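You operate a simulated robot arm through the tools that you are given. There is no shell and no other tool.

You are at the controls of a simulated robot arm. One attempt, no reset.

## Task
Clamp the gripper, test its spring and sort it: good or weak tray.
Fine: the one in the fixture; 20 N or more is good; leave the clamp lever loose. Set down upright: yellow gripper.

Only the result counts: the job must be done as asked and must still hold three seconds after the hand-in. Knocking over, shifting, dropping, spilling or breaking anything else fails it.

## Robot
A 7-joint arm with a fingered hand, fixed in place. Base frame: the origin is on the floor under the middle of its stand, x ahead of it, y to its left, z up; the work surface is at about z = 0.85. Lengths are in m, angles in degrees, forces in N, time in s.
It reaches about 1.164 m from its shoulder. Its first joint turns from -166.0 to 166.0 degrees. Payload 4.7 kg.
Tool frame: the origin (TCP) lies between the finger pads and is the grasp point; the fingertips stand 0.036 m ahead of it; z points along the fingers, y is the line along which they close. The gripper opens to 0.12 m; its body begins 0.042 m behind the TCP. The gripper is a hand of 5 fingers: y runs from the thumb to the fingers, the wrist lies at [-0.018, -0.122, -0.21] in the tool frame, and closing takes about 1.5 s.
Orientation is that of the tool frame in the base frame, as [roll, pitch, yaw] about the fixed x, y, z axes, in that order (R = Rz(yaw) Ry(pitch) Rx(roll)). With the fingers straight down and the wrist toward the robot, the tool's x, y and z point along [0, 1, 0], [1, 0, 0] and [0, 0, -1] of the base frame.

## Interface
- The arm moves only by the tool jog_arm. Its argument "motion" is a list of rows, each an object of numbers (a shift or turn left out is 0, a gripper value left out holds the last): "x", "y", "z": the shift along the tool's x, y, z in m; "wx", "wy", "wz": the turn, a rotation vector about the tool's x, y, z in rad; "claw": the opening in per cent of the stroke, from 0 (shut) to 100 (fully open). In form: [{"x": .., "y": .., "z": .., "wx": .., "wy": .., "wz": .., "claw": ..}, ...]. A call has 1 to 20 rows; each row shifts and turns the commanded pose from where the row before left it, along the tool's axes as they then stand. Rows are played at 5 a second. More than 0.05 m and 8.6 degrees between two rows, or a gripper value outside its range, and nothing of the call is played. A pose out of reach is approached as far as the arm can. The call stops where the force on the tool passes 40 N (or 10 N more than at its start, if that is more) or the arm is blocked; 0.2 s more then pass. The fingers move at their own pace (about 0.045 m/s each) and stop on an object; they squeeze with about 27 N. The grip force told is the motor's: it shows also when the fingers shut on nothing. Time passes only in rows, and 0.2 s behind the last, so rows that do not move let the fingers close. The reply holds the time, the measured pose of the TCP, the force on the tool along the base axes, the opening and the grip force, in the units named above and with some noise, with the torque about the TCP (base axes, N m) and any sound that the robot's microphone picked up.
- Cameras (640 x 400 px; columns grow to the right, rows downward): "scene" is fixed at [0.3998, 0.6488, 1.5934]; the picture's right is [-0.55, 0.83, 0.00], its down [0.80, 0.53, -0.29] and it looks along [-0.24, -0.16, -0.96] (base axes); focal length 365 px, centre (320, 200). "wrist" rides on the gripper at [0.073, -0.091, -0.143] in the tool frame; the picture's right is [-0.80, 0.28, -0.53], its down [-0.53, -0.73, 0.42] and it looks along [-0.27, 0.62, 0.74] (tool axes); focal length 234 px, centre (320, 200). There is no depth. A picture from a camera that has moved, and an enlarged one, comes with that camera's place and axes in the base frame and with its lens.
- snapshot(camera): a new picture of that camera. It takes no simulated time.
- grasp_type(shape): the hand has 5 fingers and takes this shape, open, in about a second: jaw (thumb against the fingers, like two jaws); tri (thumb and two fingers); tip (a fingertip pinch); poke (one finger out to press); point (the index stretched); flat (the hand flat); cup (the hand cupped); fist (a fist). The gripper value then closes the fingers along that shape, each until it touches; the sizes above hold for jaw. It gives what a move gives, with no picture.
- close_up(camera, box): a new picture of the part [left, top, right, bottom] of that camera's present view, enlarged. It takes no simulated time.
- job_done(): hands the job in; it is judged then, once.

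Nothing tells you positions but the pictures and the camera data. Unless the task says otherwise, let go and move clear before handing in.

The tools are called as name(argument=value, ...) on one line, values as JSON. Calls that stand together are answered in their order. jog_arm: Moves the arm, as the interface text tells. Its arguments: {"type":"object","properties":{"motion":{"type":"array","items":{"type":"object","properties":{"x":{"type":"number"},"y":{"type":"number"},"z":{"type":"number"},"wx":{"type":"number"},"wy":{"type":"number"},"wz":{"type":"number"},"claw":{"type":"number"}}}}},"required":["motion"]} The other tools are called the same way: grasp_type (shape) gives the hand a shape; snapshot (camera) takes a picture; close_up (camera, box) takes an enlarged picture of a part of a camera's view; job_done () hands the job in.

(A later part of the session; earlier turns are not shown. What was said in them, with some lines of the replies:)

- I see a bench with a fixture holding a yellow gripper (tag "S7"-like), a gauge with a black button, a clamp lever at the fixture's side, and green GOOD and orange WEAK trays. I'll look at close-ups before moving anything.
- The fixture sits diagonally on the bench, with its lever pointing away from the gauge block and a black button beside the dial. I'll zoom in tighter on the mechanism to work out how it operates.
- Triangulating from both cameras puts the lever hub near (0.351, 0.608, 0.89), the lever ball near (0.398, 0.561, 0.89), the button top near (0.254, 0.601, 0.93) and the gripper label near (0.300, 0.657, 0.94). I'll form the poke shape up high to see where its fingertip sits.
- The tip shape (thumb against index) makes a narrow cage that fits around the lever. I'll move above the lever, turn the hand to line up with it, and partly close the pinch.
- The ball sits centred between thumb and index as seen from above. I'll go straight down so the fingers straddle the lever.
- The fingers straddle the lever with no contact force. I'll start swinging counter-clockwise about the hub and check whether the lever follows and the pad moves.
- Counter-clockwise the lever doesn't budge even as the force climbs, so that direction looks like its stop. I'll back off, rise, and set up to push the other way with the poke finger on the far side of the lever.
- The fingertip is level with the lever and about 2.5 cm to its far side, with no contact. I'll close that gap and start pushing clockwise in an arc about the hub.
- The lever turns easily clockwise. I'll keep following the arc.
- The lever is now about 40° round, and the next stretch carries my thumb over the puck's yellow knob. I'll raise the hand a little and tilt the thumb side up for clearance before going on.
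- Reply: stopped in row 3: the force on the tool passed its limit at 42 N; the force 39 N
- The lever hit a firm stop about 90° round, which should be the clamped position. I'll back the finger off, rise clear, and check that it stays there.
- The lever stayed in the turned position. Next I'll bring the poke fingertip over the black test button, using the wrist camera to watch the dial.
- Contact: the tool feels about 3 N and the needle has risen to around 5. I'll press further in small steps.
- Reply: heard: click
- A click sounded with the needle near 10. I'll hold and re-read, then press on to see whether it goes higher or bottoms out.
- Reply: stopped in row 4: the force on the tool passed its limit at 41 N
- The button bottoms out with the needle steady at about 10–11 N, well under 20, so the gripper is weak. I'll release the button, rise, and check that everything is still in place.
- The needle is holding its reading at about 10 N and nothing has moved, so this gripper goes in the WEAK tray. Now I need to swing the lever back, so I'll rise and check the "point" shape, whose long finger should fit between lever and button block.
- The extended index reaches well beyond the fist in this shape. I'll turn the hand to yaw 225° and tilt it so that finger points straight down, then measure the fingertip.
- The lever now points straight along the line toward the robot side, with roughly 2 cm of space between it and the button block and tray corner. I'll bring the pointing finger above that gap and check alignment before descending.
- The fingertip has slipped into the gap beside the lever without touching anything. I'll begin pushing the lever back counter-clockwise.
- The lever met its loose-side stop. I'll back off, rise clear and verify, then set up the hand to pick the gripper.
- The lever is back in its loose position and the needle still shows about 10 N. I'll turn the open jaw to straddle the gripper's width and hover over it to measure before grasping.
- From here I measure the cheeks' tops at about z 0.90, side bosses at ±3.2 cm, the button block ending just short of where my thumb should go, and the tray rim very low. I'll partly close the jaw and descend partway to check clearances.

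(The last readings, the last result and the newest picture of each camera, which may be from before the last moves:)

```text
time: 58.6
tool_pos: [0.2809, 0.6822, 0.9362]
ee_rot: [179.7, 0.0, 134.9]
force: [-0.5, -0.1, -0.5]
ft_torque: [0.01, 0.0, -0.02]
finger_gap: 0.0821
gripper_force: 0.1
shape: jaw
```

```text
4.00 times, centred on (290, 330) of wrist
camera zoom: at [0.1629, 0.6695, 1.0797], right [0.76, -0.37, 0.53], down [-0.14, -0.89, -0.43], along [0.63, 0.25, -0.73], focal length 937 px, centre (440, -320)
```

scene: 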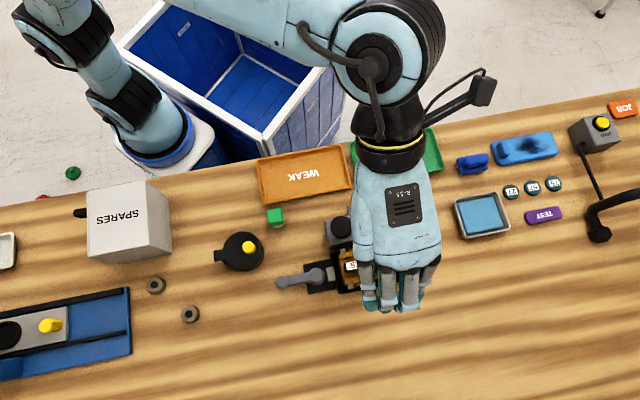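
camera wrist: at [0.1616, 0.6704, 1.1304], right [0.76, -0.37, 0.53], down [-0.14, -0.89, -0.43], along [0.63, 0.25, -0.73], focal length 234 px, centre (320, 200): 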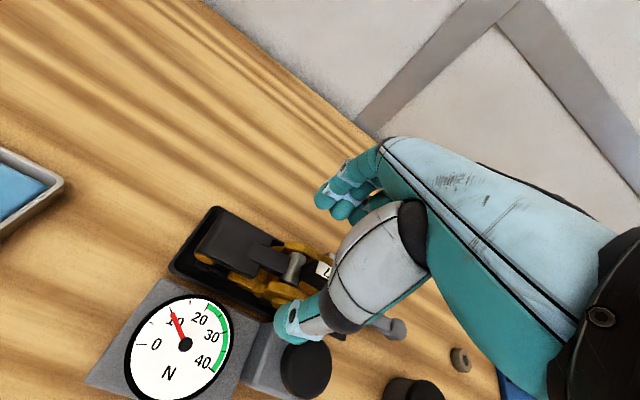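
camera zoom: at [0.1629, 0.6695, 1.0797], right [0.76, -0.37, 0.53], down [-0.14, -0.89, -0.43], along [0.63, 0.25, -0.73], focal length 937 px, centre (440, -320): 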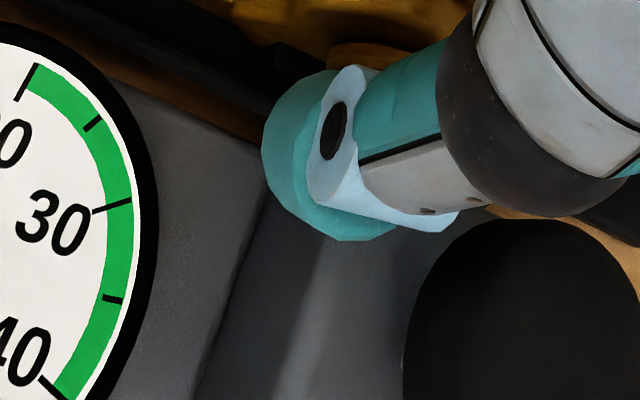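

My thumb is only just clear of the button block's corner, so I'll nudge a few millimetres along the gripper before the final descent.

jog_arm(motion=[{"x": 0.003, "y": -0.0015}, {"z": 0.01}, {"z": 0.01}, {}])

close_up(camera="wrist", box=[210, 250, 350, 380])

close_up(camera="wrist", box=[200, 140, 400, 340])

```text
time: 59.6
tool_pos: [0.2769, 0.6846, 0.918]
ee_rot: [179.8, 0.1, 134.9]
force: [0.4, -0.2, -0.3]
ft_torque: [0.01, -0.01, 0.02]
finger_gap: 0.082
gripper_force: 0.1
shape: jaw
```

```text
3.08 times, centred on (280, 315) of wrist
camera zoom: at [0.1599, 0.6709, 1.0601], right [0.76, -0.37, 0.53], down [-0.14, -0.89, -0.43], along [0.63, 0.25, -0.73], focal length 720 px, centre (443, -154)
```

zoom: 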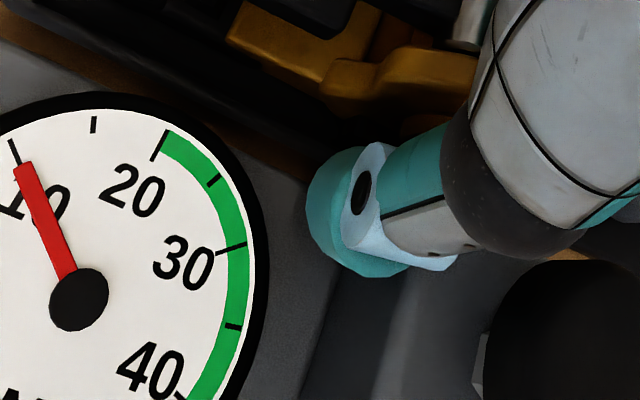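

```text
2.00 times, centred on (300, 240) of wrist
camera zoom: at [0.1599, 0.6709, 1.0601], right [0.76, -0.37, 0.53], down [-0.14, -0.89, -0.43], along [0.63, 0.25, -0.73], focal length 468 px, centre (360, 120)
```

zoom: 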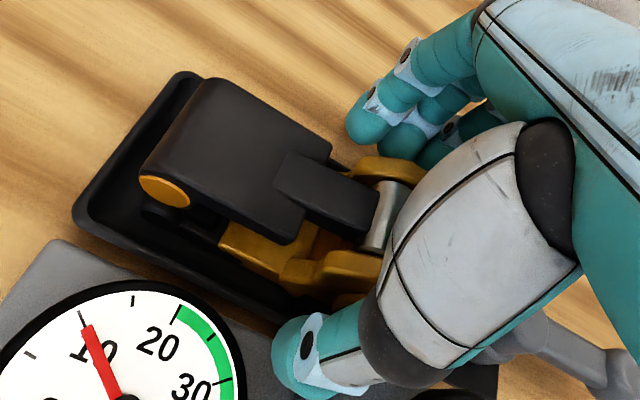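

jog_arm(motion=[{"z": 0.006}, {"z": 0.006}, {}])

close_up(camera="wrist", box=[200, 140, 400, 340])

close_up(camera="scene", box=[310, 200, 450, 310])

```text
time: 60.4
tool_pos: [0.2766, 0.6843, 0.9061]
ee_rot: [179.7, 0.1, 134.8]
force: [-0.2, -0.1, -0.1]
ft_torque: [0.0, 0.03, 0.01]
finger_gap: 0.0821
gripper_force: 0.0
shape: jaw
```

```text
2.00 times, centred on (300, 240) of wrist
camera zoom: at [0.1594, 0.6708, 1.0482], right [0.76, -0.37, 0.53], down [-0.14, -0.89, -0.43], along [0.63, 0.25, -0.73], focal length 468 px, centre (360, 120)
```

zoom: 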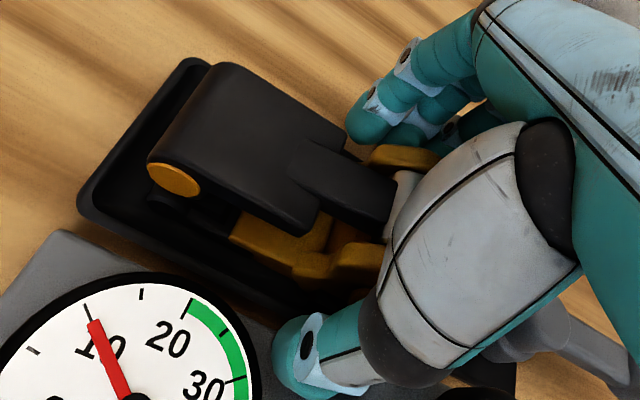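

```text
3.64 times, centred on (380, 255) of scene
camera zoom: at [0.3998, 0.6488, 1.5934], right [-0.55, 0.83, 0.0], down [0.8, 0.53, -0.29], along [-0.24, -0.16, -0.96], focal length 1329 px, centre (102, 0)
```

zoom: 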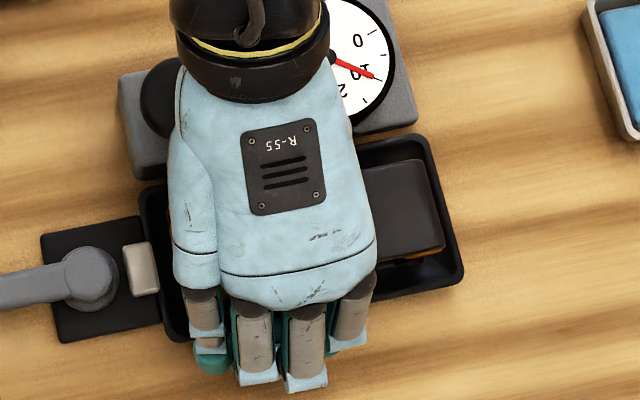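

No contact so far, with thumb and fingers straddling the gripper. I'll close the jaw on it.

jog_arm(motion=[{"claw": 55}, {"claw": 45}, {"claw": 35}, {"claw": 20}, {"claw": 0}, {}, {}, {}])

close_up(camera="wrist", box=[200, 140, 400, 340])

close_up(camera="scene", box=[310, 200, 450, 310])

```text
time: 62.2
tool_pos: [0.2764, 0.6833, 0.9061]
ee_rot: [179.6, 0.1, 134.9]
force: [-1.2, -0.4, -0.9]
ft_torque: [0.03, 0.01, 0.13]
finger_gap: 0.0491
gripper_force: 26.7
shape: jaw
```

```text
2.00 times, centred on (300, 240) of wrist
camera zoom: at [0.1593, 0.6708, 1.0482], right [0.76, -0.37, 0.53], down [-0.14, -0.89, -0.43], along [0.63, 0.25, -0.73], focal length 468 px, centre (360, 120)
```

zoom: 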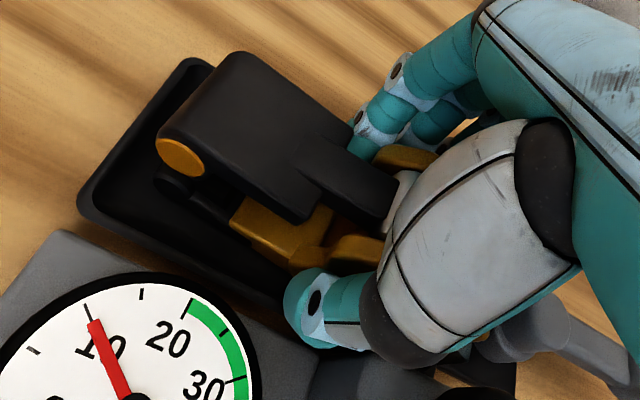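

```text
3.64 times, centred on (380, 255) of scene
camera zoom: at [0.3998, 0.6488, 1.5934], right [-0.55, 0.83, 0.0], down [0.8, 0.53, -0.29], along [-0.24, -0.16, -0.96], focal length 1329 px, centre (102, 0)
```

zoom: 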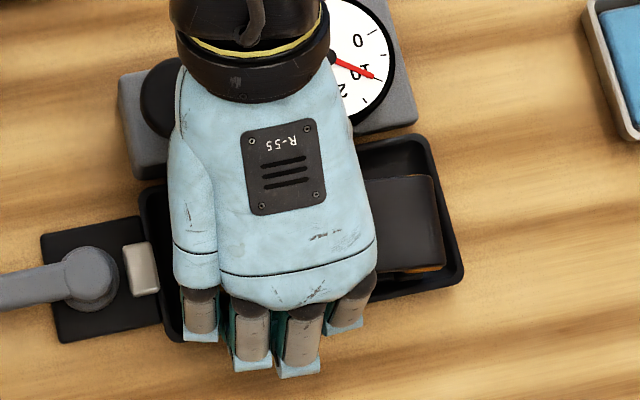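

The grip is holding at 27 N with the gripper twisted only slightly. I'll lift a little and check that it comes up level.

jog_arm(motion=[{"z": -0.005}, {"z": -0.005}, {"z": -0.008}, {"z": -0.008}, {}, {}])

close_up(camera="wrist", box=[200, 140, 400, 340])

close_up(camera="scene", box=[310, 200, 450, 310])

```text
time: 63.6
tool_pos: [0.2758, 0.6851, 0.9318]
ee_rot: [179.7, 0.1, 134.8]
force: [0.0, -0.2, -1.3]
ft_torque: [-0.04, -0.01, -0.03]
finger_gap: 0.0483
gripper_force: 27.2
shape: jaw
```

```text
2.00 times, centred on (300, 240) of wrist
camera zoom: at [0.1591, 0.6711, 1.0738], right [0.76, -0.37, 0.53], down [-0.14, -0.89, -0.43], along [0.63, 0.25, -0.73], focal length 468 px, centre (360, 120)
```

zoom: 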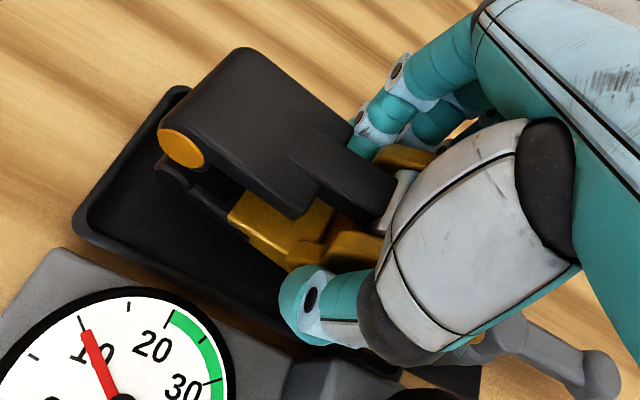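

```text
3.64 times, centred on (380, 255) of scene
camera zoom: at [0.3998, 0.6488, 1.5934], right [-0.55, 0.83, 0.0], down [0.8, 0.53, -0.29], along [-0.24, -0.16, -0.96], focal length 1329 px, centre (102, 0)
```

zoom: 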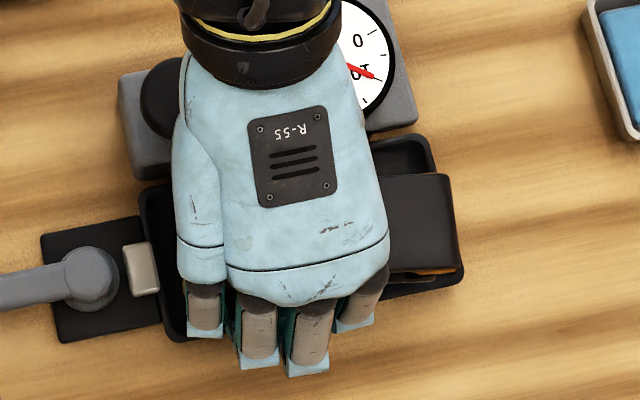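

It came up cleanly and level, weighing only about 1.3 N. I'll lift it well clear and measure the WEAK tray.

jog_arm(motion=[{"z": -0.02}, {"z": -0.03}, {"z": -0.04}, {"z": -0.04}, {}, {}])

snapshot(camera="scene")

close_up(camera="scene", box=[240, 130, 370, 220])

close_up(camera="wrist", box=[180, 140, 400, 360])

```text
time: 65.0
tool_pos: [0.2786, 0.6819, 1.0603]
ee_rot: [179.6, 0.1, 134.9]
force: [0.3, -0.1, -2.4]
ft_torque: [0.0, -0.02, 0.0]
finger_gap: 0.0483
gripper_force: 26.8
shape: jaw
```

```text
taken
```

scene: 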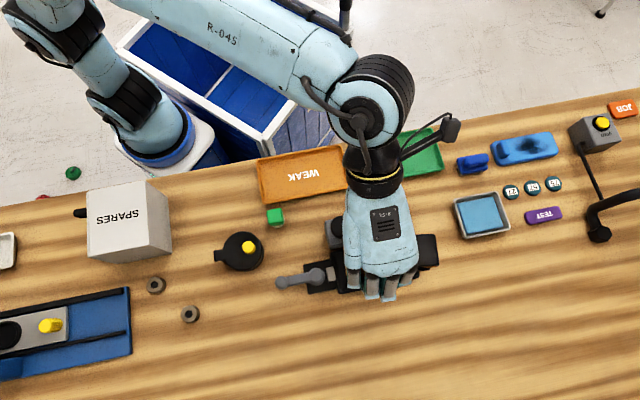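

```text
4.44 times, centred on (305, 175) of scene
camera zoom: at [0.3998, 0.6488, 1.5934], right [-0.55, 0.83, 0.0], down [0.8, 0.53, -0.29], along [-0.24, -0.16, -0.96], focal length 1624 px, centre (387, 311)
```

zoom: 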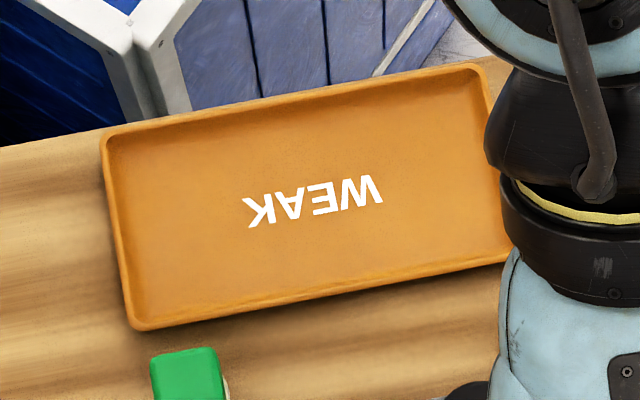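

```text
1.82 times, centred on (290, 250) of wrist
camera zoom: at [0.1606, 0.6691, 1.2029], right [0.76, -0.37, 0.53], down [-0.14, -0.89, -0.43], along [0.63, 0.25, -0.73], focal length 426 px, centre (374, 109)
```

zoom: 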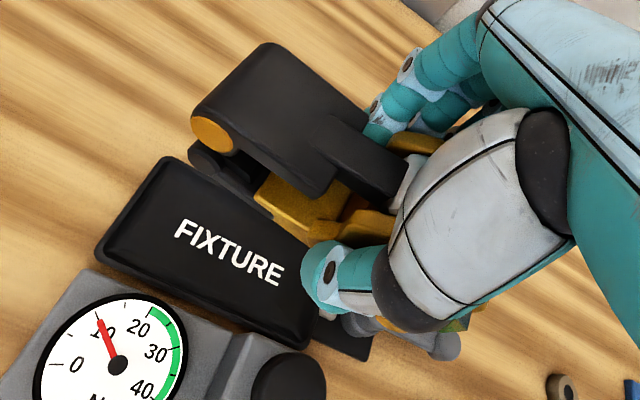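

The tray's outline comes out at about 0.19 × 0.10 m, centred near (0.184, 0.463) and parallel to the gripper. I'll carry the gripper across at this height and watch that the arm follows.

jog_arm(motion=[{"x": -0.01223, "y": -0.0277}, {"x": -0.01223, "y": -0.0277}, {"x": -0.01223, "y": -0.0277}, {"x": -0.01223, "y": -0.0277}, {"x": -0.01223, "y": -0.0277}, {"x": -0.01223, "y": -0.0277}, {"x": -0.01223, "y": -0.0277}, {"x": -0.01223, "y": -0.0277}, {"wz": -0.05}, {"wz": -0.05}, {}, {}])

snapshot(camera="scene")

snapshot(camera="wrist")

```text
time: 67.6
tool_pos: [0.1877, 0.4581, 1.0602]
ee_rot: [179.8, 0.1, 140.6]
force: [0.6, -0.4, -2.1]
ft_torque: [-0.04, 0.04, 0.03]
finger_gap: 0.0486
gripper_force: 26.8
shape: jaw
```

```text
taken
```

scene: 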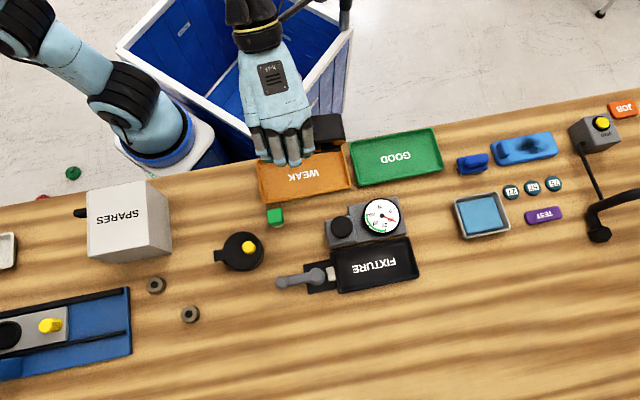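

```text
taken
camera wrist: at [0.0723, 0.4337, 1.2024], right [0.8, -0.3, 0.53], down [-0.05, -0.9, -0.43], along [0.6, 0.31, -0.73], focal length 234 px, centre (320, 200)
```

wrist: 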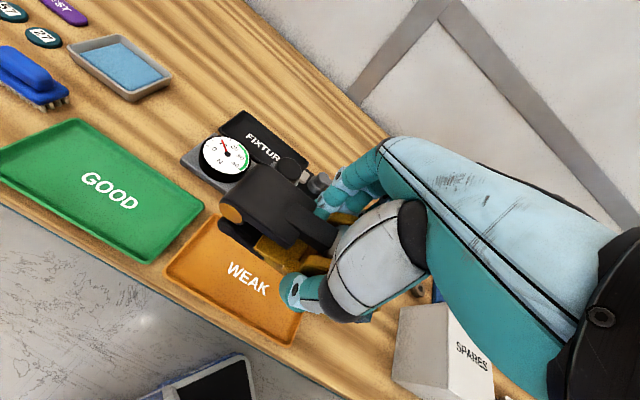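

close_up(camera="scene", box=[240, 100, 370, 210])

close_up(camera="wrist", box=[160, 150, 400, 350])

```text
3.64 times, centred on (305, 155) of scene
camera zoom: at [0.3998, 0.6488, 1.5934], right [-0.55, 0.83, 0.0], down [0.8, 0.53, -0.29], along [-0.24, -0.16, -0.96], focal length 1329 px, centre (374, 364)
```

zoom: 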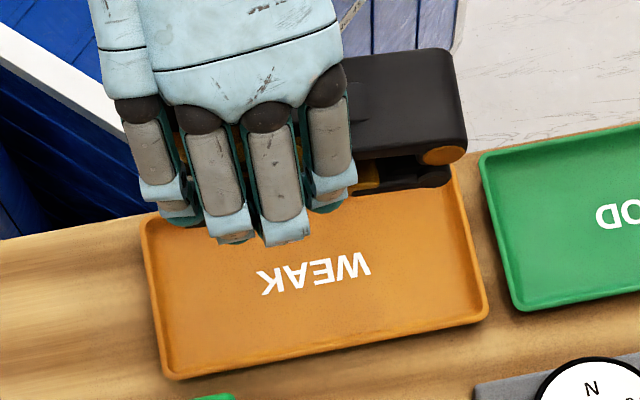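

```text
2.00 times, centred on (280, 250) of wrist
camera zoom: at [0.0723, 0.4337, 1.2024], right [0.8, -0.3, 0.53], down [-0.05, -0.9, -0.43], along [0.6, 0.31, -0.73], focal length 468 px, centre (400, 100)
```

zoom: 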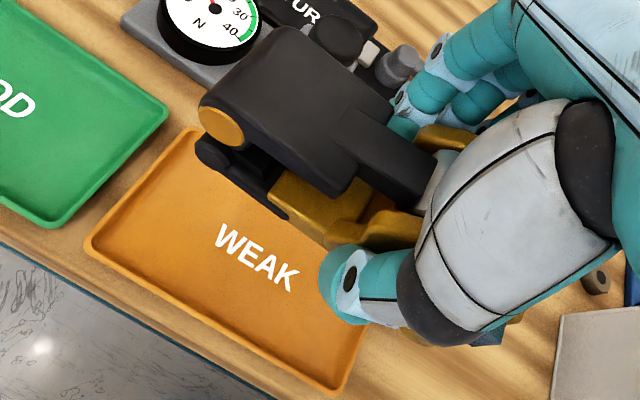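

The gripper sits about 6° clockwise of the tray's axis, so I'll correct that and centre it. Then I'll descend to just above the tray.

jog_arm(motion=[{"wz": -0.05}, {"wz": -0.05}, {"x": -0.0067, "y": 0.0006}, {"z": 0.03}, {"z": 0.03}, {"z": 0.03}, {"z": 0.02}, {"z": 0.015}, {}, {}])

close_up(camera="scene", box=[240, 100, 370, 210])

close_up(camera="wrist", box=[120, 150, 400, 370])

```text
time: 69.8
tool_pos: [0.1928, 0.4548, 0.9353]
ee_rot: [179.7, 0.1, 146.4]
force: [0.6, 0.3, -2.1]
ft_torque: [0.03, 0.01, 0.01]
finger_gap: 0.0485
gripper_force: 27.1
shape: jaw
```

```text
3.64 times, centred on (305, 155) of scene
camera zoom: at [0.3998, 0.6488, 1.5934], right [-0.55, 0.83, 0.0], down [0.8, 0.53, -0.29], along [-0.24, -0.16, -0.96], focal length 1329 px, centre (374, 364)
```

zoom: 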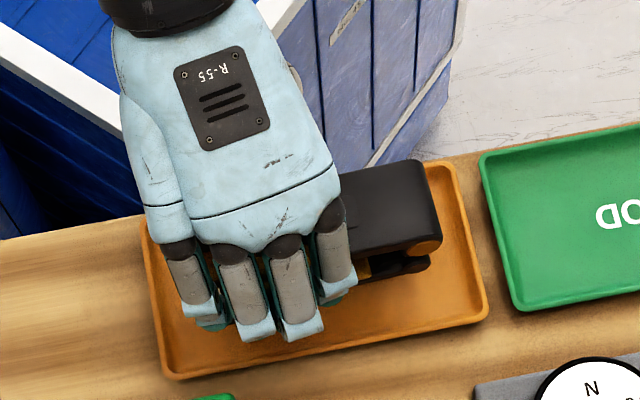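

```text
1.82 times, centred on (260, 260) of wrist
camera zoom: at [0.0815, 0.4195, 1.0777], right [0.82, -0.21, 0.53], down [0.04, -0.9, -0.43], along [0.57, 0.37, -0.73], focal length 426 px, centre (429, 91)
```

zoom: 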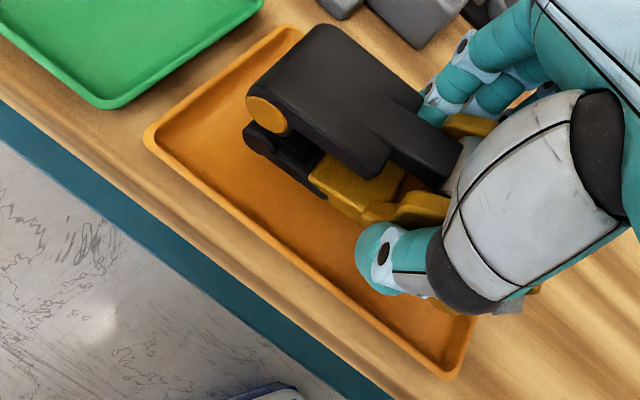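

jog_arm(motion=[{"x": -0.006, "y": 0.0016}, {"z": 0.01}, {"z": 0.008}, {"z": 0.004}, {}])

close_up(camera="wrist", box=[120, 150, 400, 370])

close_up(camera="scene", box=[240, 100, 370, 210])

```text
time: 71.0
tool_pos: [0.2004, 0.4526, 0.9114]
ee_rot: [179.7, 0.0, 146.4]
force: [-0.2, -0.4, -2.3]
ft_torque: [-0.01, -0.01, 0.0]
finger_gap: 0.0485
gripper_force: 27.0
shape: jaw
```

```text
1.82 times, centred on (260, 260) of wrist
camera zoom: at [0.0879, 0.4177, 1.0551], right [0.82, -0.21, 0.53], down [0.04, -0.9, -0.43], along [0.57, 0.37, -0.73], focal length 426 px, centre (429, 91)
```

zoom: 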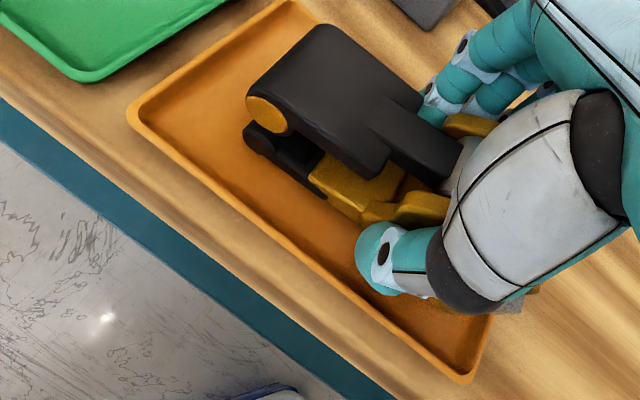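

```text
3.64 times, centred on (305, 155) of scene
camera zoom: at [0.3998, 0.6488, 1.5934], right [-0.55, 0.83, 0.0], down [0.8, 0.53, -0.29], along [-0.24, -0.16, -0.96], focal length 1329 px, centre (374, 364)
```

zoom: 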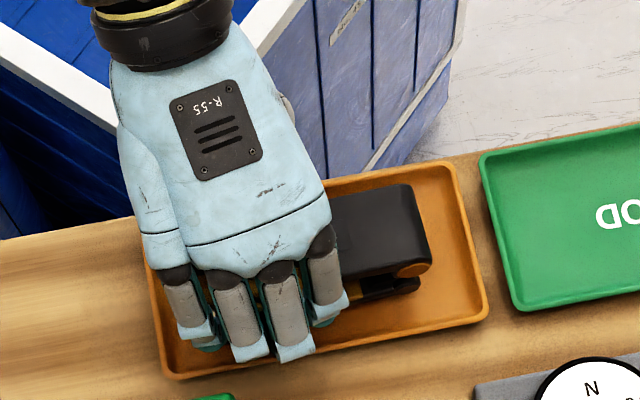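

The gripper is over the tray and parallel to it. I'll ease it down until it touches.

jog_arm(motion=[{"z": 0.002}, {"z": 0.002}, {}])

jog_arm(motion=[{"z": 0.0015}, {"z": 0.0015}, {}])

```text
time: 71.8
tool_pos: [0.2001, 0.4534, 0.9095]
ee_rot: [179.7, 0.1, 146.3]
force: [-0.1, 0.2, -2.5]
ft_torque: [0.01, 0.04, -0.01]
finger_gap: 0.0484
gripper_force: 26.7
shape: jaw
```

```text
time: 72.6
tool_pos: [0.2015, 0.4527, 0.906]
ee_rot: [179.7, 0.2, 146.5]
force: [-0.7, 0.6, -1.7]
ft_torque: [-0.02, -0.01, 0.05]
finger_gap: 0.0482
gripper_force: 27.1
shape: jaw
```

jog_arm(motion=[{"z": 0.0015}, {"z": 0.0015}, {}])

close_up(camera="wrist", box=[120, 150, 400, 370])

```text
time: 73.4
tool_pos: [0.2007, 0.4544, 0.9045]
ee_rot: [179.6, 0.0, 146.4]
force: [1.9, -2.2, 17.6]
ft_torque: [0.44, -0.31, -0.07]
finger_gap: 0.0486
gripper_force: 27.5
shape: jaw
```

```text
1.82 times, centred on (260, 260) of wrist
camera zoom: at [0.0881, 0.4175, 1.0466], right [0.82, -0.22, 0.53], down [0.04, -0.9, -0.43], along [0.57, 0.37, -0.73], focal length 426 px, centre (429, 91)
```

zoom: 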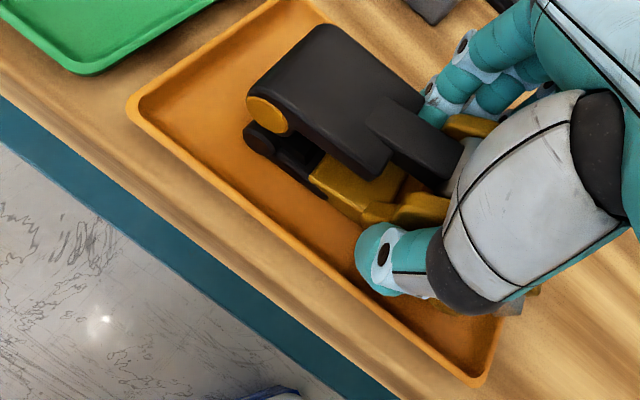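

Contact is firm, so I'll relieve the press slightly and open the jaw gradually.

jog_arm(motion=[{"z": -0.0012}, {}, {"claw": 42}, {"claw": 46}, {"claw": 50}, {"claw": 55}, {"claw": 60}, {"claw": 65}, {"claw": 70}, {}, {}])

close_up(camera="wrist", box=[120, 150, 400, 370])

close_up(camera="scene", box=[240, 100, 370, 210])

```text
time: 75.8
tool_pos: [0.2001, 0.4528, 0.904]
ee_rot: [179.7, 0.1, 146.5]
force: [-0.6, 0.5, 0.8]
ft_torque: [-0.02, 0.0, 0.01]
finger_gap: 0.0836
gripper_force: 0.1
shape: jaw
```

```text
1.82 times, centred on (260, 260) of wrist
camera zoom: at [0.0883, 0.4177, 1.0463], right [0.82, -0.21, 0.53], down [0.04, -0.9, -0.43], along [0.57, 0.37, -0.73], focal length 426 px, centre (429, 91)
```

zoom: 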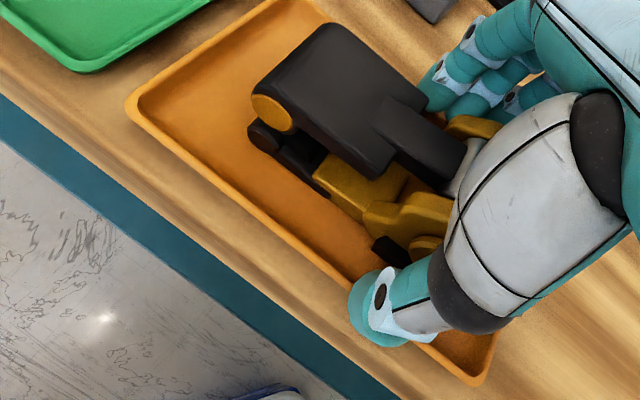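

```text
3.64 times, centred on (305, 155) of scene
camera zoom: at [0.3998, 0.6488, 1.5934], right [-0.55, 0.83, 0.0], down [0.8, 0.53, -0.29], along [-0.24, -0.16, -0.96], focal length 1329 px, centre (374, 364)
```

zoom: 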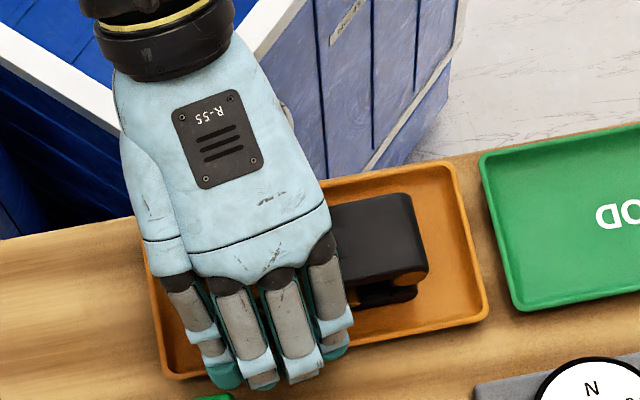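

The gripper is released and standing in the tray. I'll rise straight up and clear.

jog_arm(motion=[{"z": -0.01}, {"z": -0.015}, {"z": -0.02}, {"z": -0.03}, {"z": -0.04}, {"z": -0.04}, {"z": -0.04}, {}])

snapshot(camera="wrist")

snapshot(camera="scene")

```text
time: 77.6
tool_pos: [0.2022, 0.4545, 1.1006]
ee_rot: [179.8, 0.0, 146.4]
force: [-0.2, -0.6, 1.0]
ft_torque: [0.01, 0.0, -0.03]
finger_gap: 0.0837
gripper_force: 0.1
shape: jaw
```

```text
taken
camera wrist: at [0.0891, 0.4185, 1.2433], right [0.82, -0.21, 0.53], down [0.04, -0.9, -0.43], along [0.57, 0.37, -0.73], focal length 234 px, centre (320, 200)
```

wrist: 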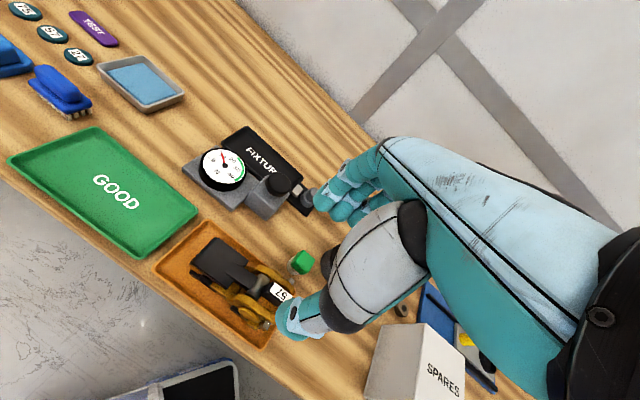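

```text
taken
```

scene: 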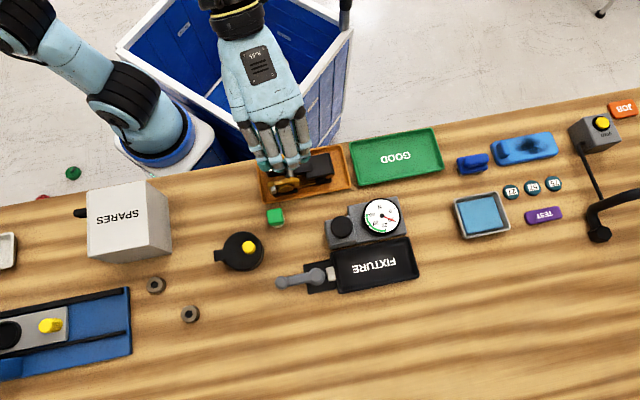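

The gripper stands upright in the orange WEAK tray. I'll move the hand further clear and do a final check of the tray, lever and surroundings.

jog_arm(motion=[{"z": -0.04}, {"z": -0.04}, {"z": -0.04}, {"x": -0.03, "y": -0.03}, {"x": -0.03, "y": -0.03}, {}])

close_up(camera="scene", box=[240, 110, 400, 210])

close_up(camera="scene", box=[200, 180, 440, 320])

snapshot(camera="wrist")

```text
time: 79.0
tool_pos: [0.2159, 0.3688, 1.2192]
ee_rot: [179.7, 0.0, 146.4]
force: [-0.6, 0.1, -0.7]
ft_torque: [-0.04, -0.03, -0.01]
finger_gap: 0.0838
gripper_force: 0.1
shape: jaw
```

```text
4.00 times, centred on (320, 160) of scene
camera zoom: at [0.3998, 0.6488, 1.5934], right [-0.55, 0.83, 0.0], down [0.8, 0.53, -0.29], along [-0.24, -0.16, -0.96], focal length 1462 px, centre (320, 360)
```

zoom: 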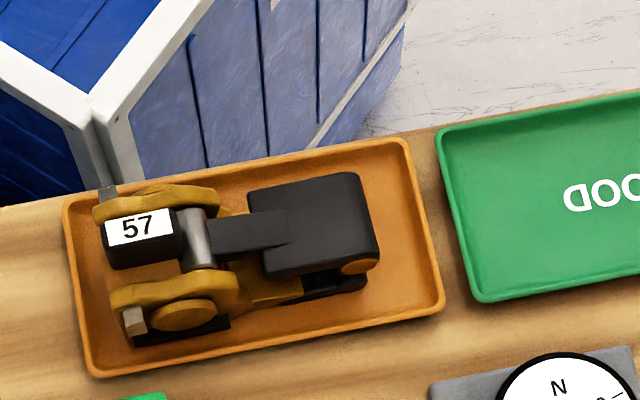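

```text
2.67 times, centred on (320, 250) of scene
camera zoom: at [0.3998, 0.6488, 1.5934], right [-0.55, 0.83, 0.0], down [0.8, 0.53, -0.29], along [-0.24, -0.16, -0.96], focal length 974 px, centre (320, 67)
```

zoom: 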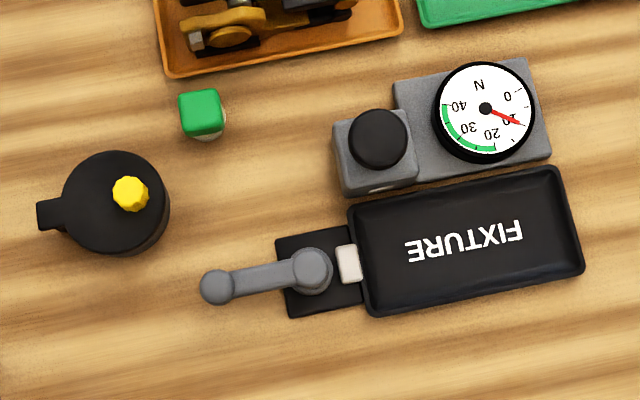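

```text
taken
camera wrist: at [0.1038, 0.3324, 1.3606], right [0.82, -0.21, 0.53], down [0.04, -0.9, -0.43], along [0.57, 0.37, -0.73], focal length 234 px, centre (320, 200)
```

wrist: 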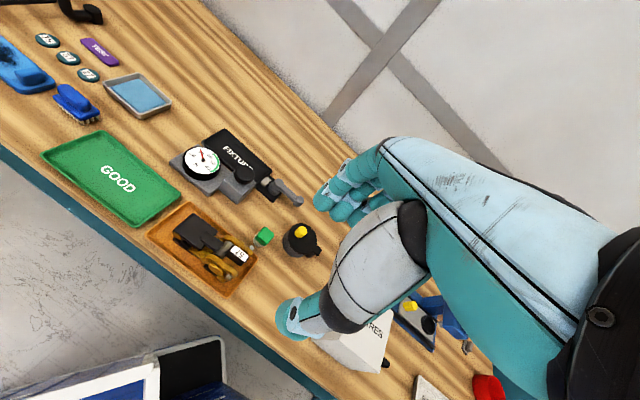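

The 57 gripper is standing upright inside the WEAK tray: it measured about 10 N, below the 20 N limit. The clamp lever is back in its loose starting position, the other items haven't moved, and the hand is empty and clear, so I'm handing in.

job_done()

```text
The job is handed in.
```

I clamped the gripper marked 57, tested its spring and put it upright in the WEAK tray, then handed the job in.

- **Test result:** the gauge levelled off and held at about 10 N with the test button fully pressed. That is well under the 20 N needed for good.
- **Clamp:** I turned the lever about 90° to its stop before the test. The white pad by the lever didn't visibly move, so I took that stop as the clamped position. The lever is now back at its loose starting position.
- **Surroundings:** in the final pictures nothing around the fixture had moved, and the hand was empty and clear.
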